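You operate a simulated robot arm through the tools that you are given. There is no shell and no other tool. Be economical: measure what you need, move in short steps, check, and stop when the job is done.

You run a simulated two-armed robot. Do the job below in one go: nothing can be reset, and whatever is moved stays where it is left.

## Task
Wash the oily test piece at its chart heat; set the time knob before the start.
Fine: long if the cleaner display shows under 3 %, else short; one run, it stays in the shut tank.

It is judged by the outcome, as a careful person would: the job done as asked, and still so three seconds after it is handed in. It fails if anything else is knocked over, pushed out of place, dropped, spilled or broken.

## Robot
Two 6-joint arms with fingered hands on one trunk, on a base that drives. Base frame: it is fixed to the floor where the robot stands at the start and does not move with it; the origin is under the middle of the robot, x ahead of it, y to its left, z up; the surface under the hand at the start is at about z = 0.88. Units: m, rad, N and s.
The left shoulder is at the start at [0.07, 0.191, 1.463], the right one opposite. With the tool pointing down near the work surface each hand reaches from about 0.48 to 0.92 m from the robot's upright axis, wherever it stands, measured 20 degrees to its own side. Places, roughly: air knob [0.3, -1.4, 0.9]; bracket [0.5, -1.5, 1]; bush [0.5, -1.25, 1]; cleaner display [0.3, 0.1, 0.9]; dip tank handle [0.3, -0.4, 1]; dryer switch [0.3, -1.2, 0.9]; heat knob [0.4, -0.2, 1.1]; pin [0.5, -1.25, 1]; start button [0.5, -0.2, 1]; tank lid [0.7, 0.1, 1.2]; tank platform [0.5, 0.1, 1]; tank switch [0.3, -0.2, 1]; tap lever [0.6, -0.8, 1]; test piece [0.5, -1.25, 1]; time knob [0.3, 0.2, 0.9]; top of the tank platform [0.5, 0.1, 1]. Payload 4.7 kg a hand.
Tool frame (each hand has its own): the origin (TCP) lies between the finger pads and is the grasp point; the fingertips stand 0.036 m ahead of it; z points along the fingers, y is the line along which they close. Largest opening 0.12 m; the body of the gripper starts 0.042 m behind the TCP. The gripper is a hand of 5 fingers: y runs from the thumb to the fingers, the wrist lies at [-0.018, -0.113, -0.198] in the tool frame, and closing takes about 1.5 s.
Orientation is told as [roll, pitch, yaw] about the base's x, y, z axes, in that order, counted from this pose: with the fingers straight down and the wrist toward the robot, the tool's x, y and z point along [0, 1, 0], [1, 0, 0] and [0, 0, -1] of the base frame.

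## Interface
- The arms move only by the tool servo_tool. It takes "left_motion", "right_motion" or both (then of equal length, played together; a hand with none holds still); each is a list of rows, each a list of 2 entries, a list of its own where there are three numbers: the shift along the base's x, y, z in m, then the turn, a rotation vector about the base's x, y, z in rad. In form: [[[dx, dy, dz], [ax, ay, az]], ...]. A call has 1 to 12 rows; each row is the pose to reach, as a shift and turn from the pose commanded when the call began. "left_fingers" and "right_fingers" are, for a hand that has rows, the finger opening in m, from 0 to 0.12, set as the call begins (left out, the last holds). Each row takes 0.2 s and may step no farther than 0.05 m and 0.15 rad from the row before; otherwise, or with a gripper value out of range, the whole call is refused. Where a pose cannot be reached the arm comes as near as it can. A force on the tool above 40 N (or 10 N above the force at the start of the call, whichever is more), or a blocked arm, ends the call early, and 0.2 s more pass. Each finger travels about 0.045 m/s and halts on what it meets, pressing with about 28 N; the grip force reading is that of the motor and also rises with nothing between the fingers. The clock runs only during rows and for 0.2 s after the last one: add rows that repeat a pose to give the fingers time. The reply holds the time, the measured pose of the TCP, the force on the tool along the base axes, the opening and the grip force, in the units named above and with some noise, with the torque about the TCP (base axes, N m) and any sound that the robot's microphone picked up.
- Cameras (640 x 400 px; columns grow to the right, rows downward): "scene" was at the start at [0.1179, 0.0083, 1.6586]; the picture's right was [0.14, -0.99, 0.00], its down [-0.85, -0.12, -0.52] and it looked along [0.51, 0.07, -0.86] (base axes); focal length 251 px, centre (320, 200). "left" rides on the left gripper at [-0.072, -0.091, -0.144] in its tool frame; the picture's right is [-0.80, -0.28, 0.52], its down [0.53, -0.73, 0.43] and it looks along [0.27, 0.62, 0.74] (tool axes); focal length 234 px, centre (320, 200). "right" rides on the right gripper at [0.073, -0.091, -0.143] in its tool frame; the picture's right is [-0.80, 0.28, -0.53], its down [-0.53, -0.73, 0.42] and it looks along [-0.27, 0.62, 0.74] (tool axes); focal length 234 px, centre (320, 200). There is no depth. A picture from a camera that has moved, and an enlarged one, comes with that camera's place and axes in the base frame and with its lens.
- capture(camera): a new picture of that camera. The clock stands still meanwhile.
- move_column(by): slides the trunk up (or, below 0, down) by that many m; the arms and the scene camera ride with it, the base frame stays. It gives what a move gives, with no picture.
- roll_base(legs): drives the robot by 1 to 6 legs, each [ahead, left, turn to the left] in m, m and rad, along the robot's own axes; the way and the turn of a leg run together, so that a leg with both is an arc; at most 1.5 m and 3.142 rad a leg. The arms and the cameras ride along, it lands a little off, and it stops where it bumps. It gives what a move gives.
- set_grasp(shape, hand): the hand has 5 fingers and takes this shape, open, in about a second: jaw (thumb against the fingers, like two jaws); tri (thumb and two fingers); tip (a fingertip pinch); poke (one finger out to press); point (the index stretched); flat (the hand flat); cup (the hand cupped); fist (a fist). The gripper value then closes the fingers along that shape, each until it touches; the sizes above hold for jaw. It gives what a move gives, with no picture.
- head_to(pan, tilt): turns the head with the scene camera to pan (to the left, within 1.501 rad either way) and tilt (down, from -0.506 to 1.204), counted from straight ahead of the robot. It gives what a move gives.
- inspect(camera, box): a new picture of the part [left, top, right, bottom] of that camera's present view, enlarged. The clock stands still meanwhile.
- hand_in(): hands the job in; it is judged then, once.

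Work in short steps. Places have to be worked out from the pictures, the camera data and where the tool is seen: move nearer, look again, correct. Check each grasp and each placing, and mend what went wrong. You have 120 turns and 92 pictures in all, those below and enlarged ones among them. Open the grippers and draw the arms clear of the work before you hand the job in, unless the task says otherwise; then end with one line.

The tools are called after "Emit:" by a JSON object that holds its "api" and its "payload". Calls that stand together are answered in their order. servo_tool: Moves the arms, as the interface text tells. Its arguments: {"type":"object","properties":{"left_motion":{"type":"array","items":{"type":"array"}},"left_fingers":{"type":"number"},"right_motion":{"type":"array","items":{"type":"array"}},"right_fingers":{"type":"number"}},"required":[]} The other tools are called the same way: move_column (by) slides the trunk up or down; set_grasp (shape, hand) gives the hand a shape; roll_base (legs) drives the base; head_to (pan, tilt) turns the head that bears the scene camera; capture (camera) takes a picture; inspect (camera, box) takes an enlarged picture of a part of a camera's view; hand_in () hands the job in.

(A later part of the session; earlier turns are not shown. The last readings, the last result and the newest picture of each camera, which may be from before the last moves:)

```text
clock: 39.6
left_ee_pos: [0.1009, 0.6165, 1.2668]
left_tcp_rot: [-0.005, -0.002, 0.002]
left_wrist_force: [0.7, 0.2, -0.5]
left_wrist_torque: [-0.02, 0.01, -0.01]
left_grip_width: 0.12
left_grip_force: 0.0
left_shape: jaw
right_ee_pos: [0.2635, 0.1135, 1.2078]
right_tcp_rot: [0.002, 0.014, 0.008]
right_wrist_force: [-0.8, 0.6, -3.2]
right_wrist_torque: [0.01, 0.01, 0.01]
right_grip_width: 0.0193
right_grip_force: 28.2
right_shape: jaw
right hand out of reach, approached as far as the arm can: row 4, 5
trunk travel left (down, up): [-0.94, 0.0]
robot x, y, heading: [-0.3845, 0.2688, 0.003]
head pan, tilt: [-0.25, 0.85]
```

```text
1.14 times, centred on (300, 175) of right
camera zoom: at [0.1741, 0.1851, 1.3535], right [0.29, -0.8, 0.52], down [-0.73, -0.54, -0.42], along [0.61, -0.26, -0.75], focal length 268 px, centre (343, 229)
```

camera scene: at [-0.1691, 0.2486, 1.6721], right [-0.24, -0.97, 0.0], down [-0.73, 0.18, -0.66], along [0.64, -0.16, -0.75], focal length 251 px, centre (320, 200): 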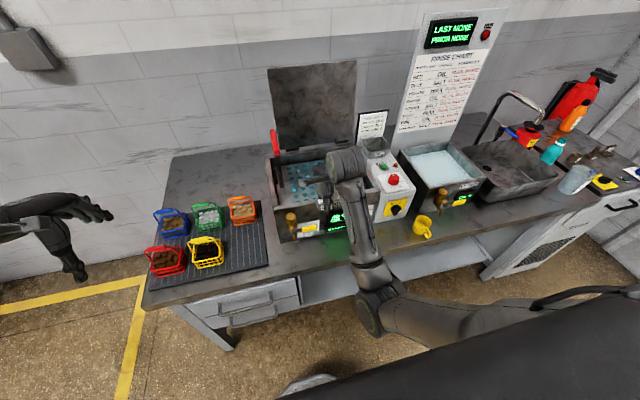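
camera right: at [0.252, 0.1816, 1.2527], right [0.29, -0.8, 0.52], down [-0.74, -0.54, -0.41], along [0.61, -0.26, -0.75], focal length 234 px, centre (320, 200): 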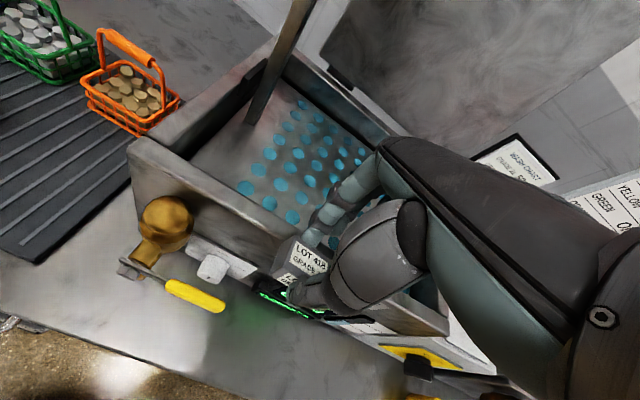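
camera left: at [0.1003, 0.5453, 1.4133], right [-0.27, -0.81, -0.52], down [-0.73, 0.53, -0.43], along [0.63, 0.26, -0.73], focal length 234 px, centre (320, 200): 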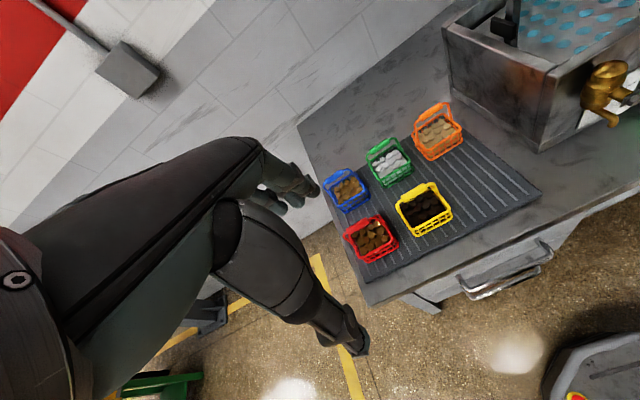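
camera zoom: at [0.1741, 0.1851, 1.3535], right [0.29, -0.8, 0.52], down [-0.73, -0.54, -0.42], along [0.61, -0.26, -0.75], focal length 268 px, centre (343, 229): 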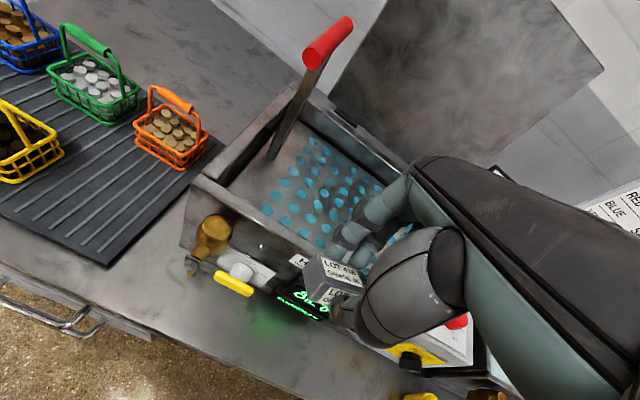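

Now the tips are at ~1.17, well over the rim. I drive forward carefully, keeping clear of the red lever.

Emit:
{"api": "roll_base", "payload": {"legs": [[0.24, 0, 0]]}}

Emit:
{"api": "capture", "payload": {"camera": "right"}}

Emit:
{"api": "inspect", "payload": {"camera": "scene", "box": [220, 50, 440, 270]}}

```text
clock: 41.3
left_ee_pos: [0.326, 0.6211, 1.2683]
left_tcp_rot: [-0.004, -0.006, 0.005]
left_wrist_force: [-0.2, -0.2, 0.2]
left_wrist_torque: [0.02, -0.02, -0.04]
left_grip_width: 0.1198
left_grip_force: 0.1
left_shape: jaw
right_ee_pos: [0.4902, 0.1178, 1.2113]
right_tcp_rot: [0.002, 0.01, 0.011]
right_wrist_force: [0.0, -0.7, -2.6]
right_wrist_torque: [0.03, -0.02, 0.0]
right_grip_width: 0.0195
right_grip_force: 28.4
right_shape: jaw
trunk travel left (down, up): [-0.94, 0.0]
robot x, y, heading: [-0.1596, 0.271, 0.001]
head pan, tilt: [-0.25, 0.85]
```

```text
57 pictures are left
camera right: at [0.3996, 0.1885, 1.3549], right [0.29, -0.8, 0.52], down [-0.73, -0.54, -0.42], along [0.62, -0.26, -0.74], focal length 234 px, centre (320, 200)
```

right: 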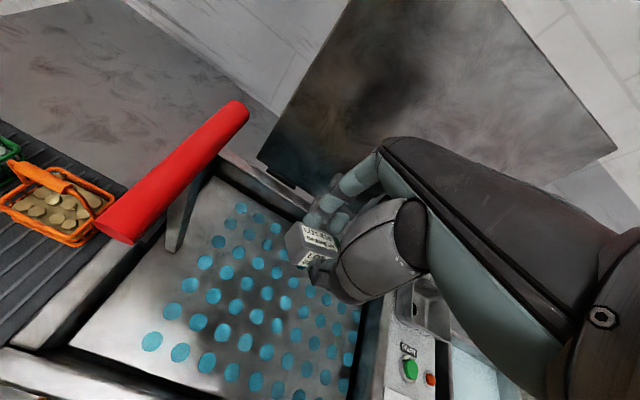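

```text
1.82 times, centred on (330, 160) of scene
camera zoom: at [-0.0332, 0.2494, 1.6718], right [-0.24, -0.97, 0.0], down [-0.73, 0.18, -0.66], along [0.64, -0.16, -0.75], focal length 457 px, centre (302, 273)
```

zoom: 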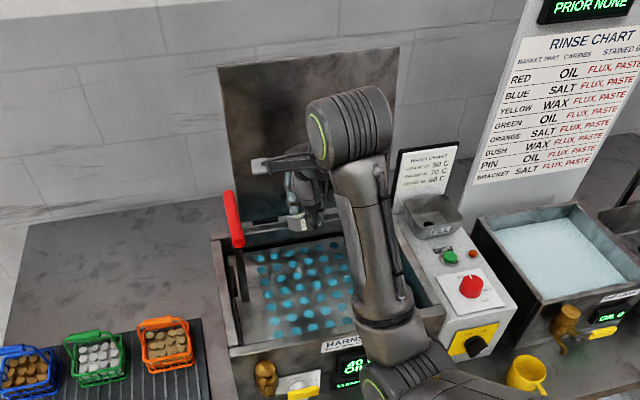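

Red grip (≈(0.468,0.226,1.23)) sits on a bar fixed to the platform's left edge; platform top ≈1.0. I lower the block to the platform centre, last bit in small steps.

Emit:
{"api": "servo_tool", "payload": {"right_motion": [[[0.008, -0.01, -0.02], [0, 0, 0]], [[0.016, -0.02, -0.05], [0, 0, 0]], [[0.018, -0.022, -0.08], [0, 0, 0]], [[0.018, -0.022, -0.11], [0, 0, 0]], [[0.018, -0.022, -0.13], [0, 0, 0]], [[0.018, -0.022, -0.13], [0, 0, 0]]]}}

Emit:
{"api": "capture", "payload": {"camera": "right"}}

```text
clock: 42.7
left_ee_pos: [0.3271, 0.6208, 1.2687]
left_tcp_rot: [-0.007, -0.004, 0.006]
left_wrist_force: [0.6, -0.1, 0.7]
left_wrist_torque: [-0.02, 0.03, -0.01]
left_grip_width: 0.1197
left_grip_force: 0.2
left_shape: jaw
right_ee_pos: [0.5093, 0.0945, 1.0805]
right_tcp_rot: [0.001, 0.006, 0.013]
right_wrist_force: [-0.8, 2.7, 15.2]
right_wrist_torque: [-0.26, -0.31, 0.07]
right_grip_width: 0.0203
right_grip_force: 27.6
right_shape: jaw
trunk travel left (down, up): [-0.94, 0.0]
robot x, y, heading: [-0.1542, 0.267, 0.006]
head pan, tilt: [-0.25, 0.85]
```

```text
55 pictures are left
camera right: at [0.4192, 0.1662, 1.224], right [0.29, -0.8, 0.52], down [-0.73, -0.54, -0.42], along [0.62, -0.26, -0.74], focal length 234 px, centre (320, 200)
```

right: 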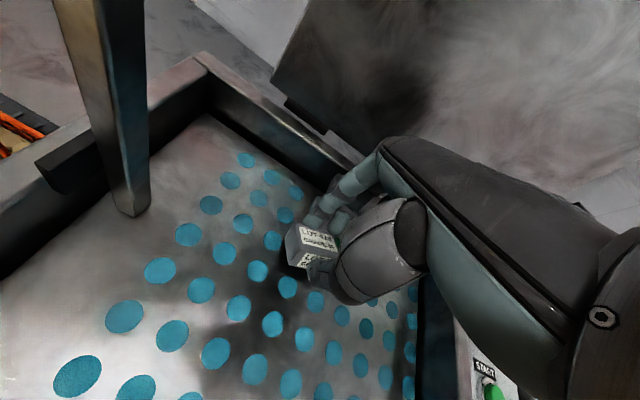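

Contact felt (~18 N) with block bottom at ≈1.04: it rests on the platform. I open the fingers and lift a little.

Emit:
{"api": "servo_tool", "payload": {"right_motion": [[[0, 0, 0], [0, 0, 0]], [[0, 0, 0], [0, 0, 0]], [[0, 0, 0], [0, 0, 0]], [[0, 0, 0], [0, 0, 0]], [[0, 0, 0], [0, 0, 0]], [[0, 0, 0], [0, 0, 0]]], "right_fingers": 0.07}}

Emit:
{"api": "capture", "payload": {"camera": "right"}}

```text
clock: 44.1
left_ee_pos: [0.3274, 0.6209, 1.2671]
left_tcp_rot: [-0.005, -0.005, 0.005]
left_wrist_force: [0.8, -0.3, 0.1]
left_wrist_torque: [0.02, 0.0, -0.05]
left_grip_width: 0.1198
left_grip_force: 0.0
left_shape: jaw
right_ee_pos: [0.5096, 0.0933, 1.0778]
right_tcp_rot: [0.001, 0.012, 0.009]
right_wrist_force: [-0.3, 0.0, 0.3]
right_wrist_torque: [0.0, 0.0, 0.0]
right_grip_width: 0.0696
right_grip_force: 0.2
right_shape: jaw
trunk travel left (down, up): [-0.94, 0.0]
robot x, y, heading: [-0.1566, 0.269, 0.009]
head pan, tilt: [-0.25, 0.85]
```

```text
54 pictures are left
camera right: at [0.4199, 0.1649, 1.222], right [0.29, -0.8, 0.52], down [-0.73, -0.54, -0.42], along [0.61, -0.26, -0.75], focal length 234 px, centre (320, 200)
```

right: 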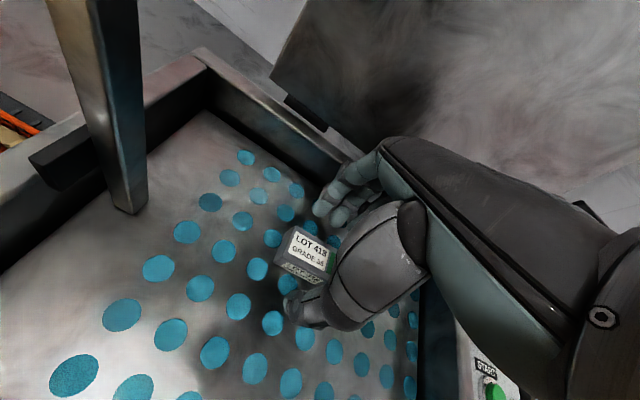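

Block stands free on the platform. I lift straight up and pull the hand back a little.

Emit:
{"api": "servo_tool", "payload": {"right_motion": [[[0, 0, 0.03], [0, 0, 0]], [[0, 0, 0.07], [0, 0, 0]], [[-0.01, 0.01, 0.11], [0, 0, 0]], [[-0.02, 0.02, 0.13], [0, 0, 0]], [[-0.02, 0.02, 0.13], [0, 0, 0]]]}}

Emit:
{"api": "capture", "payload": {"camera": "scene"}}

```text
clock: 45.3
left_ee_pos: [0.3271, 0.6202, 1.2671]
left_tcp_rot: [-0.003, -0.005, 0.004]
left_wrist_force: [0.5, -0.6, -0.1]
left_wrist_torque: [0.0, -0.01, -0.01]
left_grip_width: 0.1201
left_grip_force: 0.1
left_shape: jaw
right_ee_pos: [0.4883, 0.1145, 1.2083]
right_tcp_rot: [0.0, 0.012, 0.012]
right_wrist_force: [-0.2, 0.1, -0.4]
right_wrist_torque: [0.02, 0.0, 0.0]
right_grip_width: 0.0699
right_grip_force: 0.0
right_shape: jaw
trunk travel left (down, up): [-0.94, 0.0]
robot x, y, heading: [-0.1573, 0.2681, 0.01]
head pan, tilt: [-0.25, 0.85]
```

```text
53 pictures are left
camera scene: at [-0.0303, 0.2487, 1.6715], right [-0.24, -0.97, 0.0], down [-0.73, 0.18, -0.66], along [0.64, -0.16, -0.75], focal length 251 px, centre (320, 200)
```

scene: 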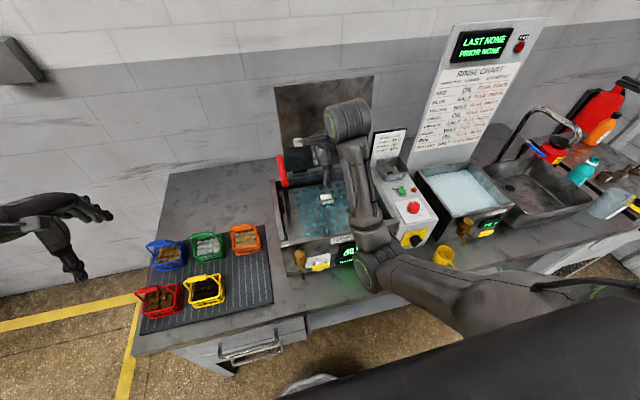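

I shift the base right so the heat knob is well within the right hand's reach.

Emit:
{"api": "roll_base", "payload": {"legs": [[0, -0.26, 0]]}}

Emit:
{"api": "capture", "payload": {"camera": "right"}}

Emit:
{"api": "inspect", "payload": {"camera": "scene", "box": [260, 60, 500, 260]}}

```text
clock: 47.1
left_ee_pos: [0.3302, 0.3628, 1.2662]
left_tcp_rot: [-0.004, -0.004, 0.002]
left_wrist_force: [-1.0, 0.6, 0.6]
left_wrist_torque: [-0.04, 0.02, 0.02]
left_grip_width: 0.1195
left_grip_force: 0.0
left_shape: jaw
right_ee_pos: [0.4888, -0.1433, 1.2083]
right_tcp_rot: [-0.001, 0.011, 0.005]
right_wrist_force: [0.2, 0.6, -0.2]
right_wrist_torque: [-0.04, 0.03, -0.03]
right_grip_width: 0.0696
right_grip_force: 0.1
right_shape: jaw
trunk travel left (down, up): [-0.94, 0.0]
robot x, y, heading: [-0.1564, 0.0179, 0.005]
head pan, tilt: [-0.25, 0.85]
```

```text
52 pictures are left
camera right: at [0.4, -0.0711, 1.3527], right [0.29, -0.8, 0.52], down [-0.73, -0.54, -0.42], along [0.61, -0.26, -0.74], focal length 234 px, centre (320, 200)
```

right: 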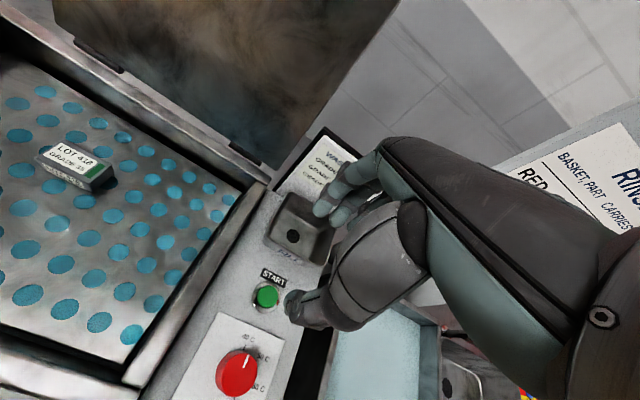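

```text
2.00 times, centred on (380, 160) of scene
camera zoom: at [-0.0296, -0.005, 1.6715], right [-0.24, -0.97, 0.0], down [-0.73, 0.18, -0.66], along [0.64, -0.16, -0.75], focal length 502 px, centre (200, 280)
```

zoom: 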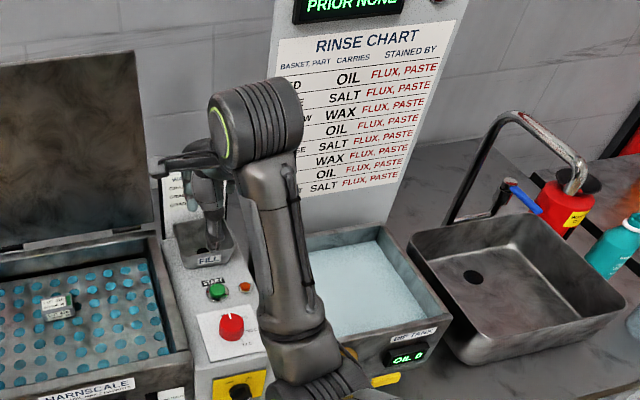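

Heat knob ≈(0.393,-0.158), top ≈1.06, dia ≈0.04; start button ≈(0.472,-0.159,1.05). Dial: 70 C lies ~145° clockwise of 40 C. I move above the knob while turning the hand counter-clockwise to leave room to turn.

Emit:
{"api": "servo_tool", "payload": {"right_motion": [[[-0.03, 0, -0.01], [0, 0, 0.12]], [[-0.06, -0.01, -0.02], [0, 0, 0.25]], [[-0.09, -0.015, -0.03], [0, 0, 0.38]], [[-0.096, -0.015, -0.04], [0, 0, 0.51]], [[-0.096, -0.015, -0.05], [0, 0, 0.64]], [[-0.096, -0.015, -0.06], [0, 0, 0.77]], [[-0.096, -0.015, -0.07], [0, 0, 0.9]], [[-0.096, -0.015, -0.08], [0, 0, 1.0]], [[-0.096, -0.015, -0.08], [0, 0, 1.0]]]}}

Emit:
{"api": "capture", "payload": {"camera": "right"}}

Emit:
{"api": "inspect", "payload": {"camera": "scene", "box": [300, 120, 460, 280]}}

```text
clock: 49.1
left_ee_pos: [0.3309, 0.3606, 1.2676]
left_tcp_rot: [-0.002, -0.004, 0.001]
left_wrist_force: [-0.8, 0.2, 0.7]
left_wrist_torque: [-0.01, 0.0, -0.01]
left_grip_width: 0.1202
left_grip_force: 0.1
left_shape: jaw
right_ee_pos: [0.3934, -0.1585, 1.1277]
right_tcp_rot: [0.004, 0.011, 1.008]
right_wrist_force: [-0.2, 0.2, -0.3]
right_wrist_torque: [0.02, 0.0, 0.02]
right_grip_width: 0.0695
right_grip_force: 0.0
right_shape: jaw
right hand out of reach, approached as far as the arm can: row 1, 2, 3, 4
trunk travel left (down, up): [-0.94, 0.0]
robot x, y, heading: [-0.1533, 0.0099, 0.001]
head pan, tilt: [-0.25, 0.85]
```

```text
50 pictures are left
camera right: at [0.2855, -0.1954, 1.2724], right [0.83, -0.19, 0.52], down [0.06, -0.91, -0.42], along [0.55, 0.38, -0.74], focal length 234 px, centre (320, 200)
```

right: 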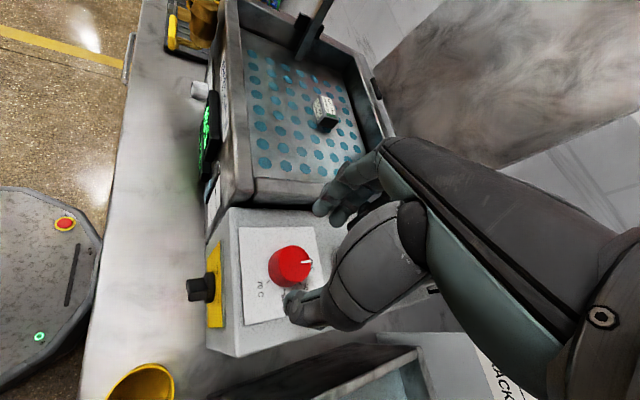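

```text
2.50 times, centred on (380, 200) of scene
camera zoom: at [-0.0298, -0.0078, 1.6715], right [-0.25, -0.97, 0.0], down [-0.73, 0.18, -0.66], along [0.64, -0.16, -0.75], focal length 628 px, centre (170, 200)
```

zoom: 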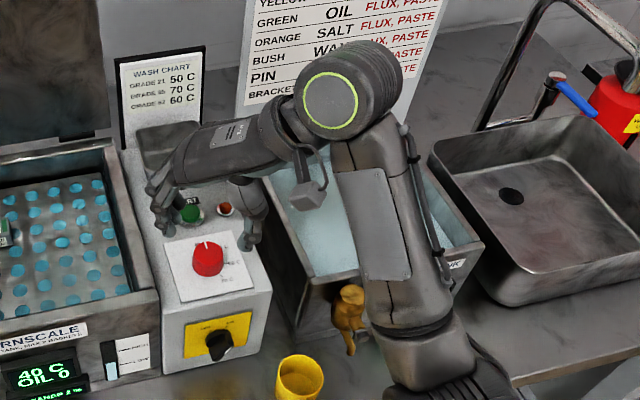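

Refined knob centre (0.395,-0.160). I descend to TCP z≈1.08 so the fingertips straddle the knob.

Emit:
{"api": "servo_tool", "payload": {"right_motion": [[[0.002, -0.002, -0.02], [0, 0, 0]], [[0.002, -0.002, -0.035], [0, 0, 0]], [[0.002, -0.002, -0.048], [0, 0, 0]], [[0.002, -0.002, -0.048], [0, 0, 0]]]}}

Emit:
{"api": "inspect", "payload": {"camera": "right", "box": [200, 130, 440, 370]}}

Emit:
{"api": "inspect", "payload": {"camera": "scene", "box": [340, 180, 420, 240]}}

```text
clock: 50.1
left_ee_pos: [0.3307, 0.3614, 1.266]
left_tcp_rot: [-0.005, -0.004, 0.0]
left_wrist_force: [0.7, -0.9, 0.1]
left_wrist_torque: [-0.01, -0.03, 0.03]
left_grip_width: 0.12
left_grip_force: 0.0
left_shape: jaw
right_ee_pos: [0.3956, -0.1604, 1.0816]
right_tcp_rot: [0.003, 0.01, 1.005]
right_wrist_force: [0.9, 0.0, -0.3]
right_wrist_torque: [0.0, 0.03, 0.04]
right_grip_width: 0.0698
right_grip_force: 0.1
right_shape: jaw
trunk travel left (down, up): [-0.94, 0.0]
robot x, y, heading: [-0.1512, 0.0111, 0.001]
head pan, tilt: [-0.25, 0.85]
```

```text
1.67 times, centred on (320, 250) of right
camera zoom: at [0.2869, -0.1987, 1.2264], right [0.83, -0.19, 0.52], down [0.05, -0.91, -0.42], along [0.55, 0.38, -0.74], focal length 390 px, centre (320, 117)
```

zoom: 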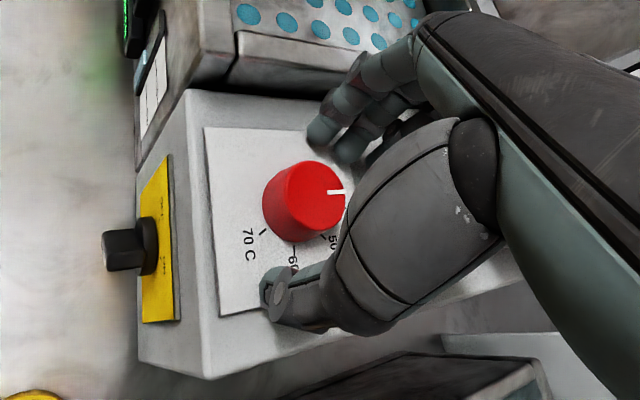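

```text
6.67 times, centred on (380, 210) of scene
camera zoom: at [-0.0295, -0.0076, 1.6715], right [-0.25, -0.97, 0.0], down [-0.73, 0.18, -0.66], along [0.64, -0.16, -0.75], focal length 1675 px, centre (-80, 133)
```

zoom: 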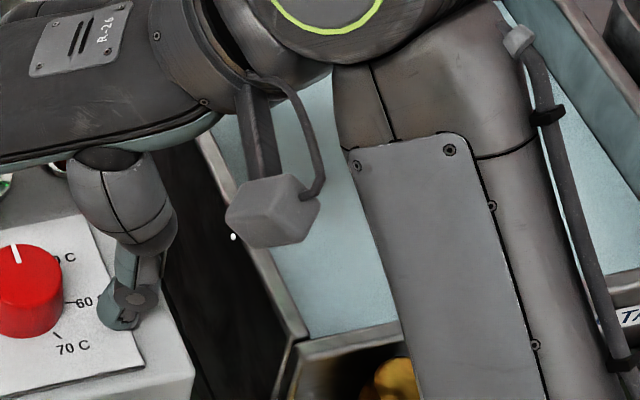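

The knob lies between thumb and fingers. I close on it.

Emit:
{"api": "servo_tool", "payload": {"right_motion": [[[0, 0, -0.002], [0, 0, 0]], [[0, 0, -0.002], [0, 0, 0]], [[0, 0, -0.002], [0, 0, 0]], [[0, 0, -0.002], [0, 0, 0]], [[0, 0, -0.002], [0, 0, 0]], [[0, 0, -0.002], [0, 0, 0]], [[0, 0, -0.002], [0, 0, 0]]], "right_fingers": 0.0}}

Emit:
{"api": "inspect", "payload": {"camera": "right", "box": [200, 130, 440, 370]}}

```text
clock: 51.7
left_ee_pos: [0.3278, 0.3576, 1.2694]
left_tcp_rot: [-0.001, -0.005, -0.001]
left_wrist_force: [-0.8, -0.2, 0.3]
left_wrist_torque: [0.03, 0.04, -0.02]
left_grip_width: 0.1197
left_grip_force: 0.1
left_shape: jaw
right_ee_pos: [0.3919, -0.1627, 1.0798]
right_tcp_rot: [0.0, 0.008, 1.006]
right_wrist_force: [-9.3, -17.5, 17.0]
right_wrist_torque: [-0.73, 0.48, -0.06]
right_grip_width: 0.031
right_grip_force: 27.6
right_shape: jaw
trunk travel left (down, up): [-0.94, 0.0]
robot x, y, heading: [-0.1564, 0.0113, 0.001]
head pan, tilt: [-0.25, 0.85]
```

```text
1.67 times, centred on (320, 250) of right
camera zoom: at [0.2844, -0.2012, 1.2241], right [0.83, -0.19, 0.52], down [0.05, -0.91, -0.42], along [0.55, 0.38, -0.74], focal length 390 px, centre (320, 117)
```

zoom: 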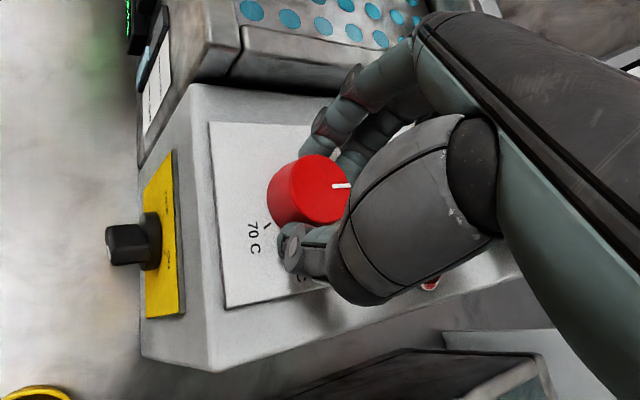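

Gripped (0.031). I turn clockwise 1.2 rad and compare the pointer.

Emit:
{"api": "servo_tool", "payload": {"right_motion": [[[-0.002, -0.004, 0], [0, 0, -0.06]], [[-0.002, -0.004, 0], [0, 0, -0.16]], [[-0.002, -0.003, 0], [0, 0, -0.28]], [[-0.001, -0.003, 0], [0, 0, -0.4]], [[-0.001, -0.002, 0], [0, 0, -0.52]], [[0, -0.002, 0], [0, 0, -0.65]], [[0, -0.002, 0], [0, 0, -0.78]], [[0, -0.002, 0], [0, 0, -0.91]], [[0, -0.002, 0], [0, 0, -1.04]], [[0, -0.002, 0], [0, 0, -1.15]]]}}

Emit:
{"api": "inspect", "payload": {"camera": "right", "box": [200, 130, 440, 370]}}

Emit:
{"api": "inspect", "payload": {"camera": "scene", "box": [300, 140, 460, 280]}}

```text
clock: 54.1
left_ee_pos: [0.331, 0.3613, 1.2676]
left_tcp_rot: [-0.006, -0.004, 0.001]
left_wrist_force: [-0.9, 0.5, 0.1]
left_wrist_torque: [-0.01, -0.02, -0.02]
left_grip_width: 0.1198
left_grip_force: 0.0
left_shape: jaw
right_ee_pos: [0.4001, -0.1999, 1.0793]
right_tcp_rot: [-0.073, -0.016, -0.161]
right_wrist_force: [0.3, -0.6, 0.3]
right_wrist_torque: [0.05, 0.05, -0.01]
right_grip_width: 0.0241
right_grip_force: 28.4
right_shape: jaw
trunk travel left (down, up): [-0.94, 0.0]
robot x, y, heading: [-0.1575, 0.0097, -0.001]
head pan, tilt: [-0.25, 0.85]
stopped in row 10 (right hand): the arm was blocked; the commanded pose is now the measured one
```

```text
1.67 times, centred on (320, 250) of right
camera zoom: at [0.322, -0.1032, 1.2153], right [0.14, -0.8, 0.59], down [-0.81, -0.44, -0.4], along [0.57, -0.42, -0.71], focal length 390 px, centre (320, 117)
```

zoom: 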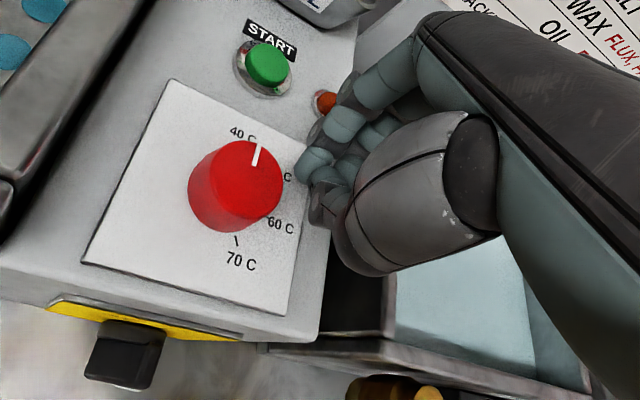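

```text
2.86 times, centred on (380, 210) of scene
camera zoom: at [-0.0313, -0.0064, 1.6716], right [-0.24, -0.97, 0.0], down [-0.73, 0.18, -0.66], along [0.64, -0.16, -0.75], focal length 718 px, centre (149, 171)
```

zoom: 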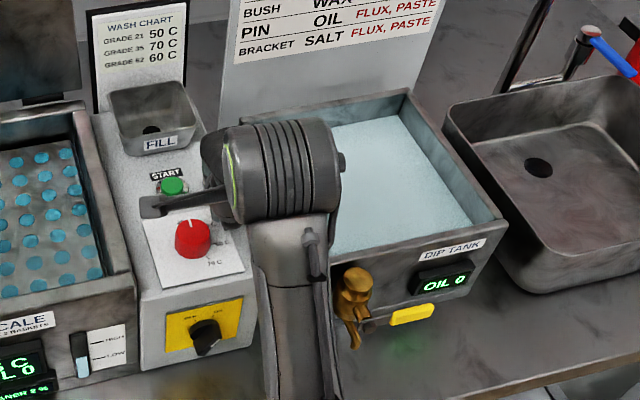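

The pinch slid off the knob: the real pad centre is ~1 cm toward tool −x. I open, lift, and level the hand.

Emit:
{"api": "servo_tool", "payload": {"right_motion": [[[0, -0.005, 0.0], [0, 0, 0]], [[0, -0.005, 0.0], [0, 0, 0]], [[0, -0.005, 0.0], [0, 0, 0]], [[0, -0.005, 0.02], [0.04, 0.008, 0]], [[0, -0.005, 0.04], [0.073, 0.016, 0]], [[0, 0, 0.055], [0.073, 0.016, 0]], [[0, 0, 0.055], [0.073, 0.016, 0]]], "right_fingers": 0.08}}

Emit:
{"api": "servo_tool", "payload": {"right_motion": [[[0, 0.02, 0], [0, 0, 0.14]], [[0, 0.04, 0], [0, 0, 0.28]], [[-0.007, 0.043, 0], [0, 0, 0.42]], [[-0.014, 0.043, 0], [0, 0, 0.56]], [[-0.016, 0.043, 0], [0, 0, 0.7]], [[-0.016, 0.043, 0], [0, 0, 0.84]], [[-0.016, 0.043, 0], [0, 0, 0.98]], [[-0.016, 0.043, 0], [0, 0, 1.12]], [[-0.016, 0.043, 0], [0, 0, 1.16]], [[-0.016, 0.043, 0], [0, 0, 1.16]]]}}

```text
clock: 55.7
left_ee_pos: [0.3328, 0.3601, 1.2678]
left_tcp_rot: [-0.005, -0.004, -0.002]
left_wrist_force: [0.3, -1.4, -0.1]
left_wrist_torque: [-0.01, 0.01, -0.03]
left_grip_width: 0.1198
left_grip_force: 0.1
left_shape: jaw
right_ee_pos: [0.4023, -0.1958, 1.1325]
right_tcp_rot: [0.002, 0.013, -0.16]
right_wrist_force: [0.0, -0.4, 0.3]
right_wrist_torque: [0.02, 0.03, -0.02]
right_grip_width: 0.0797
right_grip_force: 0.1
right_shape: jaw
trunk travel left (down, up): [-0.94, 0.0]
robot x, y, heading: [-0.1556, 0.013, 0.001]
head pan, tilt: [-0.25, 0.85]
```

```text
clock: 57.9
left_ee_pos: [0.3309, 0.3604, 1.2674]
left_tcp_rot: [-0.005, -0.004, 0.0]
left_wrist_force: [0.2, 0.4, -0.4]
left_wrist_torque: [0.0, -0.03, -0.01]
left_grip_width: 0.12
left_grip_force: 0.0
left_shape: jaw
right_ee_pos: [0.3842, -0.156, 1.1345]
right_tcp_rot: [0.001, 0.011, 1.0]
right_wrist_force: [0.0, 0.2, 0.3]
right_wrist_torque: [0.01, 0.02, -0.03]
right_grip_width: 0.0798
right_grip_force: 0.0
right_shape: jaw
trunk travel left (down, up): [-0.94, 0.0]
robot x, y, heading: [-0.1573, 0.0139, -0.002]
head pan, tilt: [-0.25, 0.85]
```

Now at the corrected offset. Descend to contact depth (~1.075), then close.

Emit:
{"api": "servo_tool", "payload": {"right_motion": [[[0, 0, -0.02], [0, 0, 0]], [[0, 0, -0.04], [0, 0, 0]], [[0, 0, -0.053], [0, 0, 0]], [[0, 0, -0.06], [0, 0, 0]], [[0, 0, -0.06], [0, 0, 0]]]}}

Emit:
{"api": "servo_tool", "payload": {"right_motion": [[[0, 0, 0], [0, 0, 0]], [[0, 0, 0], [0, 0, 0]], [[0, 0, 0], [0, 0, 0]], [[0, 0, 0], [0, 0, 0]], [[0, 0, 0], [0, 0, 0]], [[0, 0, 0], [0, 0, 0]], [[0, 0, 0], [0, 0, 0]], [[0, 0, 0], [0, 0, 0]]], "right_fingers": 0.0}}

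Emit:
{"api": "inspect", "payload": {"camera": "right", "box": [200, 130, 440, 370]}}

```text
clock: 59.2
left_ee_pos: [0.3323, 0.3603, 1.2678]
left_tcp_rot: [-0.005, -0.007, 0.002]
left_wrist_force: [0.3, -0.4, -0.8]
left_wrist_torque: [-0.01, 0.01, -0.03]
left_grip_width: 0.1197
left_grip_force: 0.0
left_shape: jaw
right_ee_pos: [0.3867, -0.152, 1.0786]
right_tcp_rot: [-0.012, 0.001, 1.005]
right_wrist_force: [-2.0, 1.0, 24.3]
right_wrist_torque: [-0.42, 0.37, 0.01]
right_grip_width: 0.0792
right_grip_force: 0.0
right_shape: jaw
trunk travel left (down, up): [-0.94, 0.0]
robot x, y, heading: [-0.1579, 0.0177, 0.0]
head pan, tilt: [-0.25, 0.85]
stopped in row 5 (right hand): the force on the tool passed its limit at 42 N (the readings are from after the stop); the commanded pose is now the measured one
```

```text
clock: 60.3
left_ee_pos: [0.3314, 0.3673, 1.2674]
left_tcp_rot: [-0.008, -0.003, 0.004]
left_wrist_force: [-0.6, 0.0, 0.0]
left_wrist_torque: [0.03, 0.03, 0.02]
left_grip_width: 0.1199
left_grip_force: 0.1
left_shape: jaw
right_ee_pos: [0.3904, -0.1407, 1.08]
right_tcp_rot: [-0.007, -0.011, 1.012]
right_wrist_force: [1.8, 24.7, 7.5]
right_wrist_torque: [1.04, -0.17, 0.17]
right_grip_width: 0.0179
right_grip_force: 28.2
right_shape: jaw
trunk travel left (down, up): [-0.94, 0.0]
robot x, y, heading: [-0.1573, 0.0155, 0.01]
head pan, tilt: [-0.25, 0.85]
stopped in row 5 (right hand): the force on the tool passed its limit at 41 N (the readings are from after the stop); the commanded pose is now the measured one
```

```text
1.67 times, centred on (320, 250) of right
camera zoom: at [0.2791, -0.1811, 1.2223], right [0.82, -0.19, 0.53], down [0.07, -0.9, -0.43], along [0.56, 0.39, -0.73], focal length 390 px, centre (320, 117)
```

zoom: 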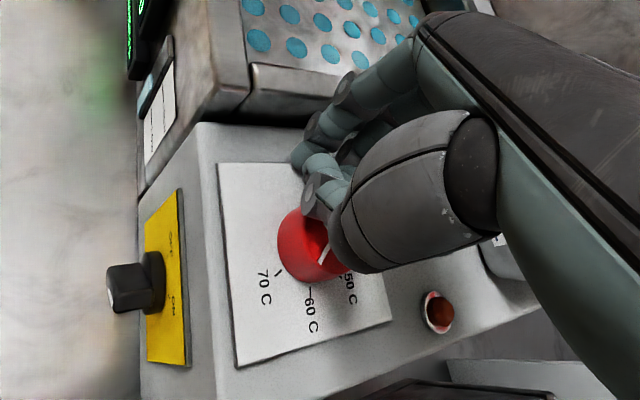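

The thumb rode onto the knob; not a good grip. I open, lift, and switch the right hand to the three-finger shape, then look at the pointer.

Emit:
{"api": "servo_tool", "payload": {"right_motion": [[[0, 0, 0.005], [0, 0, 0]], [[0, 0, 0.005], [0, 0, 0]], [[0, 0, 0.005], [0, 0, 0]], [[0, 0, 0.005], [0, 0, 0]], [[0, 0, 0.02], [0, 0, 0]], [[0, 0, 0.055], [0, 0, 0]], [[0, 0, 0.055], [0, 0, 0]]], "right_fingers": 0.08}}

Emit:
{"api": "set_grasp", "payload": {"hand": "right", "shape": "tri"}}

Emit:
{"api": "capture", "payload": {"camera": "right"}}

Emit:
{"api": "inspect", "payload": {"camera": "scene", "box": [300, 120, 460, 280]}}

```text
clock: 61.9
left_ee_pos: [0.3321, 0.3627, 1.2669]
left_tcp_rot: [-0.006, -0.002, 0.005]
left_wrist_force: [0.4, 0.3, -0.5]
left_wrist_torque: [0.0, -0.03, 0.03]
left_grip_width: 0.1202
left_grip_force: 0.1
left_shape: jaw
right_ee_pos: [0.3883, -0.1503, 1.1318]
right_tcp_rot: [-0.007, -0.004, 1.007]
right_wrist_force: [0.6, -0.8, -0.5]
right_wrist_torque: [0.01, -0.01, 0.01]
right_grip_width: 0.0796
right_grip_force: 0.0
right_shape: jaw
trunk travel left (down, up): [-0.94, 0.0]
robot x, y, heading: [-0.155, 0.0129, -0.001]
head pan, tilt: [-0.25, 0.85]
```

```text
clock: 62.8
left_ee_pos: [0.3315, 0.3624, 1.2672]
left_tcp_rot: [-0.005, -0.003, 0.004]
left_wrist_force: [0.2, 0.7, -0.7]
left_wrist_torque: [0.01, 0.02, 0.0]
left_grip_width: 0.1197
left_grip_force: 0.0
left_shape: jaw
right_ee_pos: [0.3877, -0.1507, 1.1325]
right_tcp_rot: [-0.006, -0.005, 1.007]
right_wrist_force: [-0.1, -0.2, 0.6]
right_wrist_torque: [-0.02, 0.02, 0.02]
right_grip_width: 0.1198
right_grip_force: 0.1
right_shape: tri
trunk travel left (down, up): [-0.94, 0.0]
robot x, y, heading: [-0.155, 0.0123, 0.005]
head pan, tilt: [-0.25, 0.85]
```

```text
42 pictures are left
camera right: at [0.2778, -0.1882, 1.2746], right [0.82, -0.19, 0.53], down [0.06, -0.9, -0.42], along [0.56, 0.38, -0.73], focal length 234 px, centre (320, 200)
```

right: 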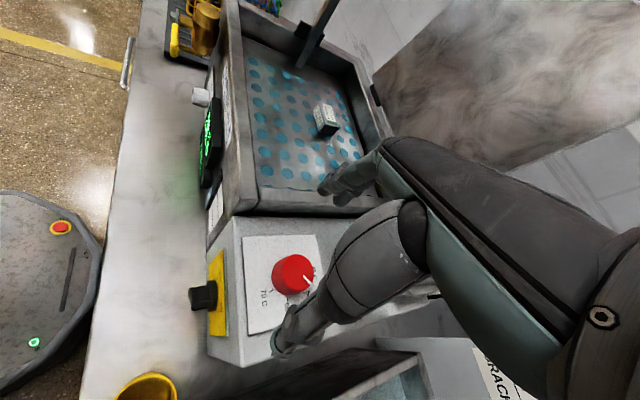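

```text
2.50 times, centred on (380, 200) of scene
camera zoom: at [-0.0283, -0.0068, 1.6715], right [-0.24, -0.97, 0.0], down [-0.73, 0.18, -0.66], along [0.64, -0.16, -0.75], focal length 628 px, centre (170, 200)
```

zoom: 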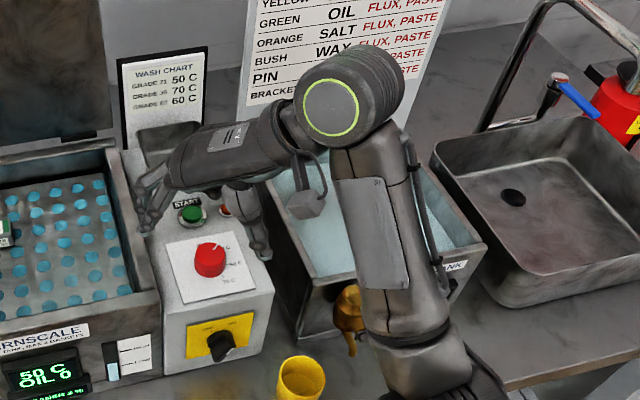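

Display now reads 50 C – the dial turned one step, so dragging works. Now I try the tri grip centred on the knob: descend with opening 0.08.

Emit:
{"api": "servo_tool", "payload": {"right_motion": [[[0.004, -0.01, -0.0], [0, 0, 0]], [[0.005, -0.01, -0.0], [0, 0, 0]], [[0.005, -0.01, -0.0], [0, 0, 0]], [[0.005, -0.01, -0.02], [0, 0, 0]], [[0.005, -0.01, -0.04], [0, 0, 0]], [[0.005, -0.01, -0.051], [0, 0, 0]], [[0.005, -0.01, -0.051], [0, 0, 0]]], "right_fingers": 0.075}}

Emit:
{"api": "inspect", "payload": {"camera": "right", "box": [200, 130, 440, 370]}}

```text
clock: 64.4
left_ee_pos: [0.3316, 0.3624, 1.2671]
left_tcp_rot: [-0.005, -0.003, 0.004]
left_wrist_force: [-0.3, 0.3, -0.4]
left_wrist_torque: [-0.04, 0.0, 0.0]
left_grip_width: 0.1201
left_grip_force: 0.2
left_shape: jaw
right_ee_pos: [0.394, -0.1583, 1.0849]
right_tcp_rot: [-0.006, -0.004, 1.005]
right_wrist_force: [-0.2, 0.1, 1.0]
right_wrist_torque: [0.01, 0.0, -0.01]
right_grip_width: 0.0753
right_grip_force: 0.0
right_shape: tri
trunk travel left (down, up): [-0.94, 0.0]
robot x, y, heading: [-0.1556, 0.01, 0.001]
head pan, tilt: [-0.25, 0.85]
```

```text
1.67 times, centred on (320, 250) of right
camera zoom: at [0.2827, -0.1971, 1.2265], right [0.82, -0.19, 0.53], down [0.06, -0.9, -0.42], along [0.56, 0.38, -0.73], focal length 390 px, centre (320, 117)
```

zoom: 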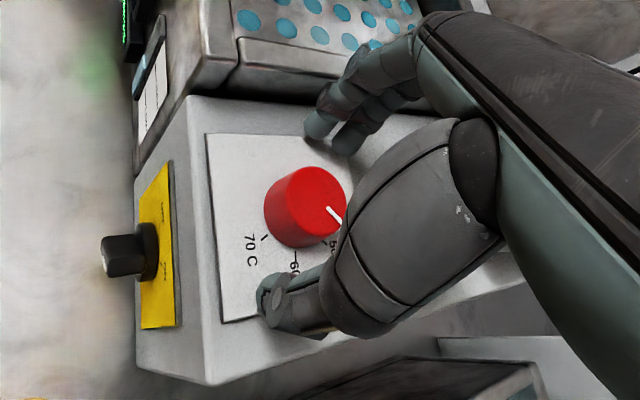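

Pointer is on 50. Close the tri grip and turn clockwise by 0.7 rad.

Emit:
{"api": "servo_tool", "payload": {"right_motion": [[[0, -0.001, -0.002], [0, 0, 0]], [[0, -0.001, -0.002], [0, 0, 0]], [[0, -0.001, -0.002], [0, 0, 0]], [[0, -0.001, -0.002], [0, 0, 0]], [[0, -0.001, -0.002], [0, 0, 0]], [[0, -0.001, -0.002], [0, 0, -0.1]], [[0, -0.001, -0.002], [0, 0, -0.2]], [[0, -0.001, -0.002], [0, 0, -0.32]], [[0, -0.001, -0.002], [0, 0, -0.44]], [[0, -0.001, -0.002], [0, 0, -0.57]], [[0, -0.001, -0.002], [0, 0, -0.7]]], "right_fingers": 0.0}}

Emit:
{"api": "inspect", "payload": {"camera": "right", "box": [160, 100, 440, 380]}}

Emit:
{"api": "inspect", "payload": {"camera": "scene", "box": [290, 120, 450, 280]}}

```text
clock: 66.8
left_ee_pos: [0.3319, 0.3622, 1.2681]
left_tcp_rot: [-0.005, -0.004, 0.002]
left_wrist_force: [0.0, 0.8, -0.1]
left_wrist_torque: [0.01, 0.0, 0.01]
left_grip_width: 0.12
left_grip_force: 0.0
left_shape: jaw
right_ee_pos: [0.3943, -0.1585, 1.0804]
right_tcp_rot: [-0.009, -0.002, 0.302]
right_wrist_force: [-2.6, -3.3, 2.3]
right_wrist_torque: [-0.1, 0.11, 0.06]
right_grip_width: 0.0287
right_grip_force: 28.5
right_shape: tri
trunk travel left (down, up): [-0.94, 0.0]
robot x, y, heading: [-0.1549, 0.0108, -0.0]
head pan, tilt: [-0.25, 0.85]
```

```text
1.43 times, centred on (300, 240) of right
camera zoom: at [0.2851, -0.1161, 1.2237], right [0.5, -0.68, 0.53], down [-0.54, -0.73, -0.42], along [0.68, -0.07, -0.73], focal length 334 px, centre (349, 143)
```

zoom: 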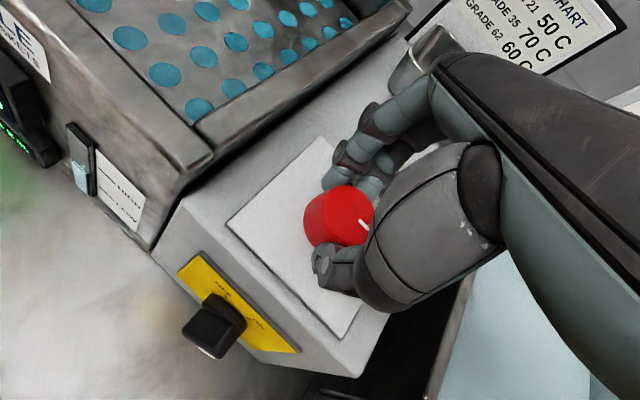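

```text
2.50 times, centred on (370, 200) of scene
camera zoom: at [-0.0292, -0.0065, 1.6716], right [-0.24, -0.97, 0.0], down [-0.73, 0.18, -0.66], along [0.64, -0.16, -0.75], focal length 628 px, centre (195, 200)
```

zoom: 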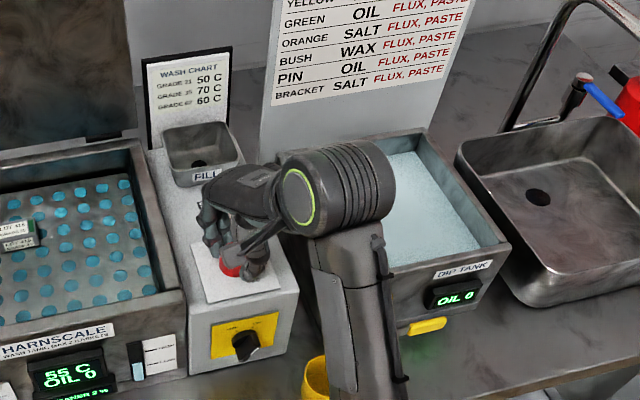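

The grip holds and the display is rising (≈55 C). Continue turning 0.7 rad.

Emit:
{"api": "servo_tool", "payload": {"right_motion": [[[0, 0, 0], [0, 0, -0.12]], [[0, 0, 0], [0, 0, -0.24]], [[0, 0, 0], [0, 0, -0.36]], [[0, 0, 0], [0, 0, -0.48]], [[0, 0, 0], [0, 0, -0.6]], [[0, 0, 0], [0, 0, -0.7]]]}}

Emit:
{"api": "inspect", "payload": {"camera": "scene", "box": [270, 140, 430, 300]}}

```text
clock: 68.0
left_ee_pos: [0.3316, 0.3646, 1.267]
left_tcp_rot: [-0.008, -0.004, 0.001]
left_wrist_force: [0.3, 0.6, 0.7]
left_wrist_torque: [-0.05, -0.02, 0.01]
left_grip_width: 0.12
left_grip_force: 0.1
left_shape: jaw
right_ee_pos: [0.4029, -0.2353, 1.0814]
right_tcp_rot: [-0.156, -0.073, -0.321]
right_wrist_force: [0.0, 0.8, 0.9]
right_wrist_torque: [-0.05, -0.01, -0.01]
right_grip_width: 0.0216
right_grip_force: 28.3
right_shape: tri
trunk travel left (down, up): [-0.94, 0.0]
robot x, y, heading: [-0.1547, 0.0125, 0.007]
head pan, tilt: [-0.25, 0.85]
stopped in row 6 (right hand): the arm was blocked; the commanded pose is now the measured one
```

```text
2.50 times, centred on (350, 220) of scene
camera zoom: at [-0.0299, -0.0046, 1.6717], right [-0.24, -0.97, 0.0], down [-0.73, 0.18, -0.66], along [0.64, -0.16, -0.75], focal length 628 px, centre (245, 150)
```

zoom: 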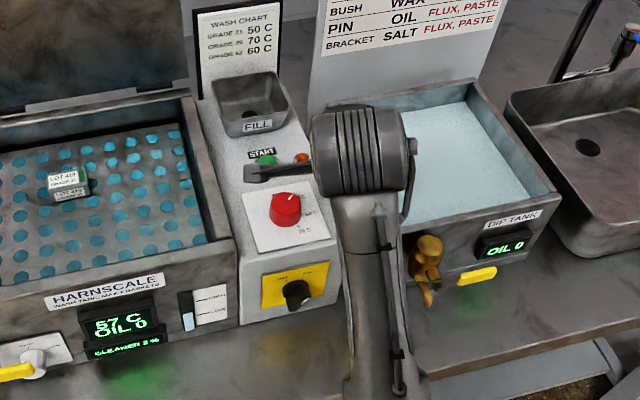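

The arm blocks when the yaw goes below ~0 here (and the grip slipped off); the display reads 57 C. I open, lift, and re-grip from a larger positive yaw.

Emit:
{"api": "servo_tool", "payload": {"right_motion": [[[0, -0.003, 0], [0, 0, 0]], [[0, -0.003, 0], [0, 0, 0]], [[0, -0.003, 0.0], [0, 0, 0]], [[0, 0, 0.03], [0.08, 0.03, 0]], [[0, 0.02, 0.055], [0.15, 0.07, 0.05]], [[0, 0.04, 0.055], [0.15, 0.07, 0.18]], [[0, 0.06, 0.055], [0.15, 0.07, 0.3]], [[0, 0.075, 0.055], [0.15, 0.07, 0.4]], [[0, 0.075, 0.055], [0.15, 0.07, 0.4]]], "right_fingers": 0.075}}

```text
clock: 70.0
left_ee_pos: [0.3322, 0.3617, 1.2675]
left_tcp_rot: [-0.005, -0.002, 0.002]
left_wrist_force: [-0.7, -0.4, -0.6]
left_wrist_torque: [-0.02, -0.01, 0.04]
left_grip_width: 0.12
left_grip_force: 0.0
left_shape: jaw
right_ee_pos: [0.4024, -0.1611, 1.1344]
right_tcp_rot: [-0.012, 0.017, 0.078]
right_wrist_force: [1.0, 0.1, -0.3]
right_wrist_torque: [-0.03, -0.01, -0.01]
right_grip_width: 0.0746
right_grip_force: 0.1
right_shape: tri
trunk travel left (down, up): [-0.94, 0.0]
robot x, y, heading: [-0.1553, 0.0134, 0.004]
head pan, tilt: [-0.25, 0.85]
```

Level again; now rotate to yaw ≈1.35 above the knob.

Emit:
{"api": "servo_tool", "payload": {"right_motion": [[[-0.004, 0, 0], [0, 0, 0.14]], [[-0.008, 0.001, 0], [0, 0, 0.28]], [[-0.008, 0.001, 0], [0, 0, 0.42]], [[-0.008, 0.001, 0], [0, 0, 0.56]], [[-0.008, 0.001, 0], [0, 0, 0.7]], [[-0.008, 0.001, 0], [0, 0, 0.84]], [[-0.008, 0.001, 0], [0, 0, 0.98]], [[-0.008, 0.001, 0], [0, 0, 1.12]], [[-0.008, 0.001, 0], [0, 0, 1.27]], [[-0.008, 0.001, 0], [0, 0, 1.27]]]}}

Emit:
{"api": "servo_tool", "payload": {"right_motion": [[[0, 0, -0.02], [0, 0, 0]], [[0, 0, -0.04], [0, 0, 0]], [[0, 0, -0.052], [0, 0, 0]], [[0, 0, -0.052], [0, 0, 0]]]}}

Emit:
{"api": "inspect", "payload": {"camera": "right", "box": [160, 100, 440, 380]}}

```text
clock: 72.2
left_ee_pos: [0.3329, 0.3605, 1.2672]
left_tcp_rot: [-0.005, -0.004, 0.001]
left_wrist_force: [1.0, -0.7, 0.3]
left_wrist_torque: [0.0, -0.01, 0.0]
left_grip_width: 0.1199
left_grip_force: 0.0
left_shape: jaw
right_ee_pos: [0.3968, -0.1613, 1.1368]
right_tcp_rot: [-0.012, 0.017, 1.348]
right_wrist_force: [0.7, 1.0, -0.8]
right_wrist_torque: [-0.02, 0.0, 0.0]
right_grip_width: 0.0747
right_grip_force: 0.0
right_shape: tri
trunk travel left (down, up): [-0.94, 0.0]
robot x, y, heading: [-0.1552, 0.0132, 0.002]
head pan, tilt: [-0.25, 0.85]
```

```text
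clock: 73.2
left_ee_pos: [0.3334, 0.3619, 1.267]
left_tcp_rot: [-0.005, -0.003, 0.002]
left_wrist_force: [-0.2, -0.4, 0.7]
left_wrist_torque: [0.0, 0.0, 0.0]
left_grip_width: 0.12
left_grip_force: 0.1
left_shape: jaw
right_ee_pos: [0.3956, -0.1607, 1.084]
right_tcp_rot: [-0.012, 0.015, 1.347]
right_wrist_force: [-0.3, 0.4, -0.4]
right_wrist_torque: [0.02, 0.02, 0.01]
right_grip_width: 0.0748
right_grip_force: 0.1
right_shape: tri
trunk travel left (down, up): [-0.94, 0.0]
robot x, y, heading: [-0.1532, 0.0106, 0.002]
head pan, tilt: [-0.25, 0.85]
```

```text
1.43 times, centred on (300, 240) of right
camera zoom: at [0.3037, -0.2307, 1.2277], right [0.84, 0.1, 0.53], down [0.36, -0.84, -0.4], along [0.4, 0.53, -0.74], focal length 334 px, centre (349, 143)
```

zoom: 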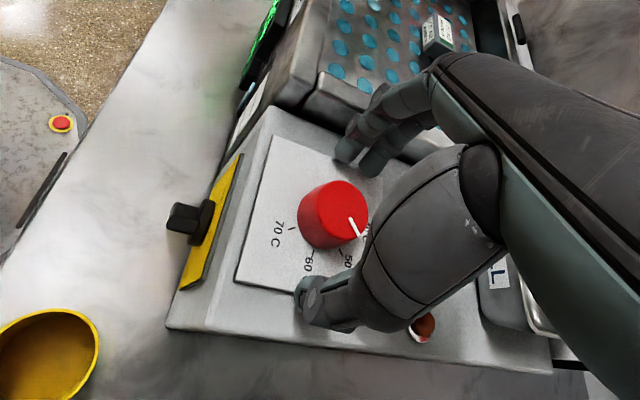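

Well centred. Close and turn 0.85 rad, then read the display.

Emit:
{"api": "servo_tool", "payload": {"right_motion": [[[-0.001, 0, -0.003], [0, 0, 0]], [[-0.001, 0, -0.003], [0, 0, 0]], [[-0.001, 0, -0.003], [0, 0, 0]], [[-0.001, 0, -0.003], [0, 0, 0]], [[-0.001, 0, -0.003], [0, 0, 0]], [[-0.001, 0, -0.003], [0, 0, -0.1]], [[-0.001, 0, -0.003], [0, 0, -0.22]], [[-0.001, 0, -0.003], [0, 0, -0.34]], [[-0.001, 0, -0.003], [0, 0, -0.46]], [[-0.001, 0, -0.003], [0, 0, -0.59]], [[-0.001, 0, -0.003], [0, 0, -0.72]], [[-0.001, 0, -0.003], [0, 0, -0.85]]], "right_fingers": 0.0}}

Emit:
{"api": "inspect", "payload": {"camera": "scene", "box": [270, 180, 430, 300]}}

```text
clock: 75.8
left_ee_pos: [0.3308, 0.3604, 1.2682]
left_tcp_rot: [-0.004, -0.006, 0.003]
left_wrist_force: [-0.2, -0.3, -1.0]
left_wrist_torque: [0.0, -0.02, 0.04]
left_grip_width: 0.12
left_grip_force: 0.1
left_shape: jaw
right_ee_pos: [0.3935, -0.1605, 1.0801]
right_tcp_rot: [-0.012, 0.017, 0.493]
right_wrist_force: [-9.6, -8.9, -6.7]
right_wrist_torque: [-0.25, 0.23, -0.01]
right_grip_width: 0.0286
right_grip_force: 28.3
right_shape: tri
trunk travel left (down, up): [-0.94, 0.0]
robot x, y, heading: [-0.1531, 0.0111, 0.003]
head pan, tilt: [-0.25, 0.85]
```

```text
3.33 times, centred on (350, 240) of scene
camera zoom: at [-0.0294, -0.0089, 1.6715], right [-0.24, -0.97, 0.0], down [-0.73, 0.18, -0.66], along [0.64, -0.16, -0.75], focal length 838 px, centre (220, 67)
```

zoom: 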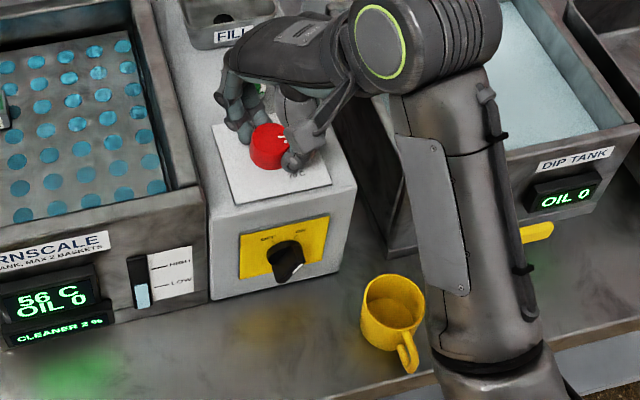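

I verify the reading and pointer at higher enlargement.

Emit:
{"api": "inspect", "payload": {"camera": "scene", "box": [265, 205, 355, 265]}}

Emit:
{"api": "inspect", "payload": {"camera": "right", "box": [220, 140, 400, 320]}}

```text
6.67 times, centred on (310, 235) of scene
camera zoom: at [-0.0294, -0.0089, 1.6715], right [-0.24, -0.97, 0.0], down [-0.73, 0.18, -0.66], along [0.64, -0.16, -0.75], focal length 1675 px, centre (387, -33)
```

zoom: 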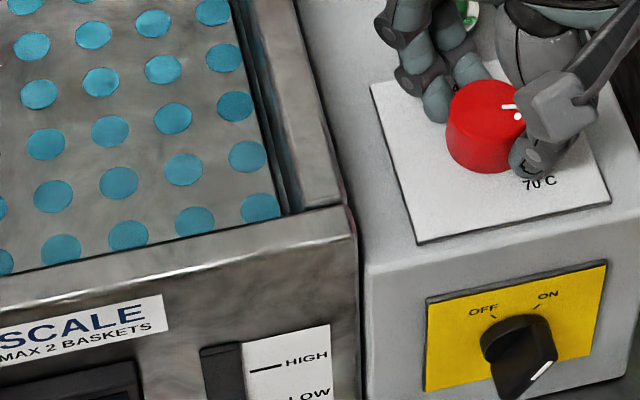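

```text
2.22 times, centred on (310, 230) of right
camera zoom: at [0.2811, -0.1381, 1.2253], right [0.63, -0.57, 0.53], down [-0.4, -0.82, -0.4], along [0.67, 0.04, -0.75], focal length 520 px, centre (342, 133)
```

zoom: 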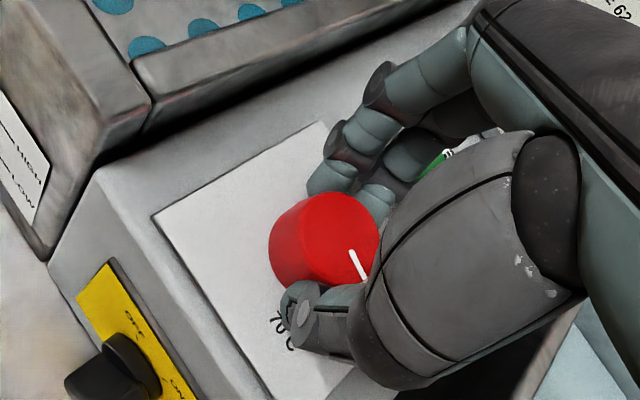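

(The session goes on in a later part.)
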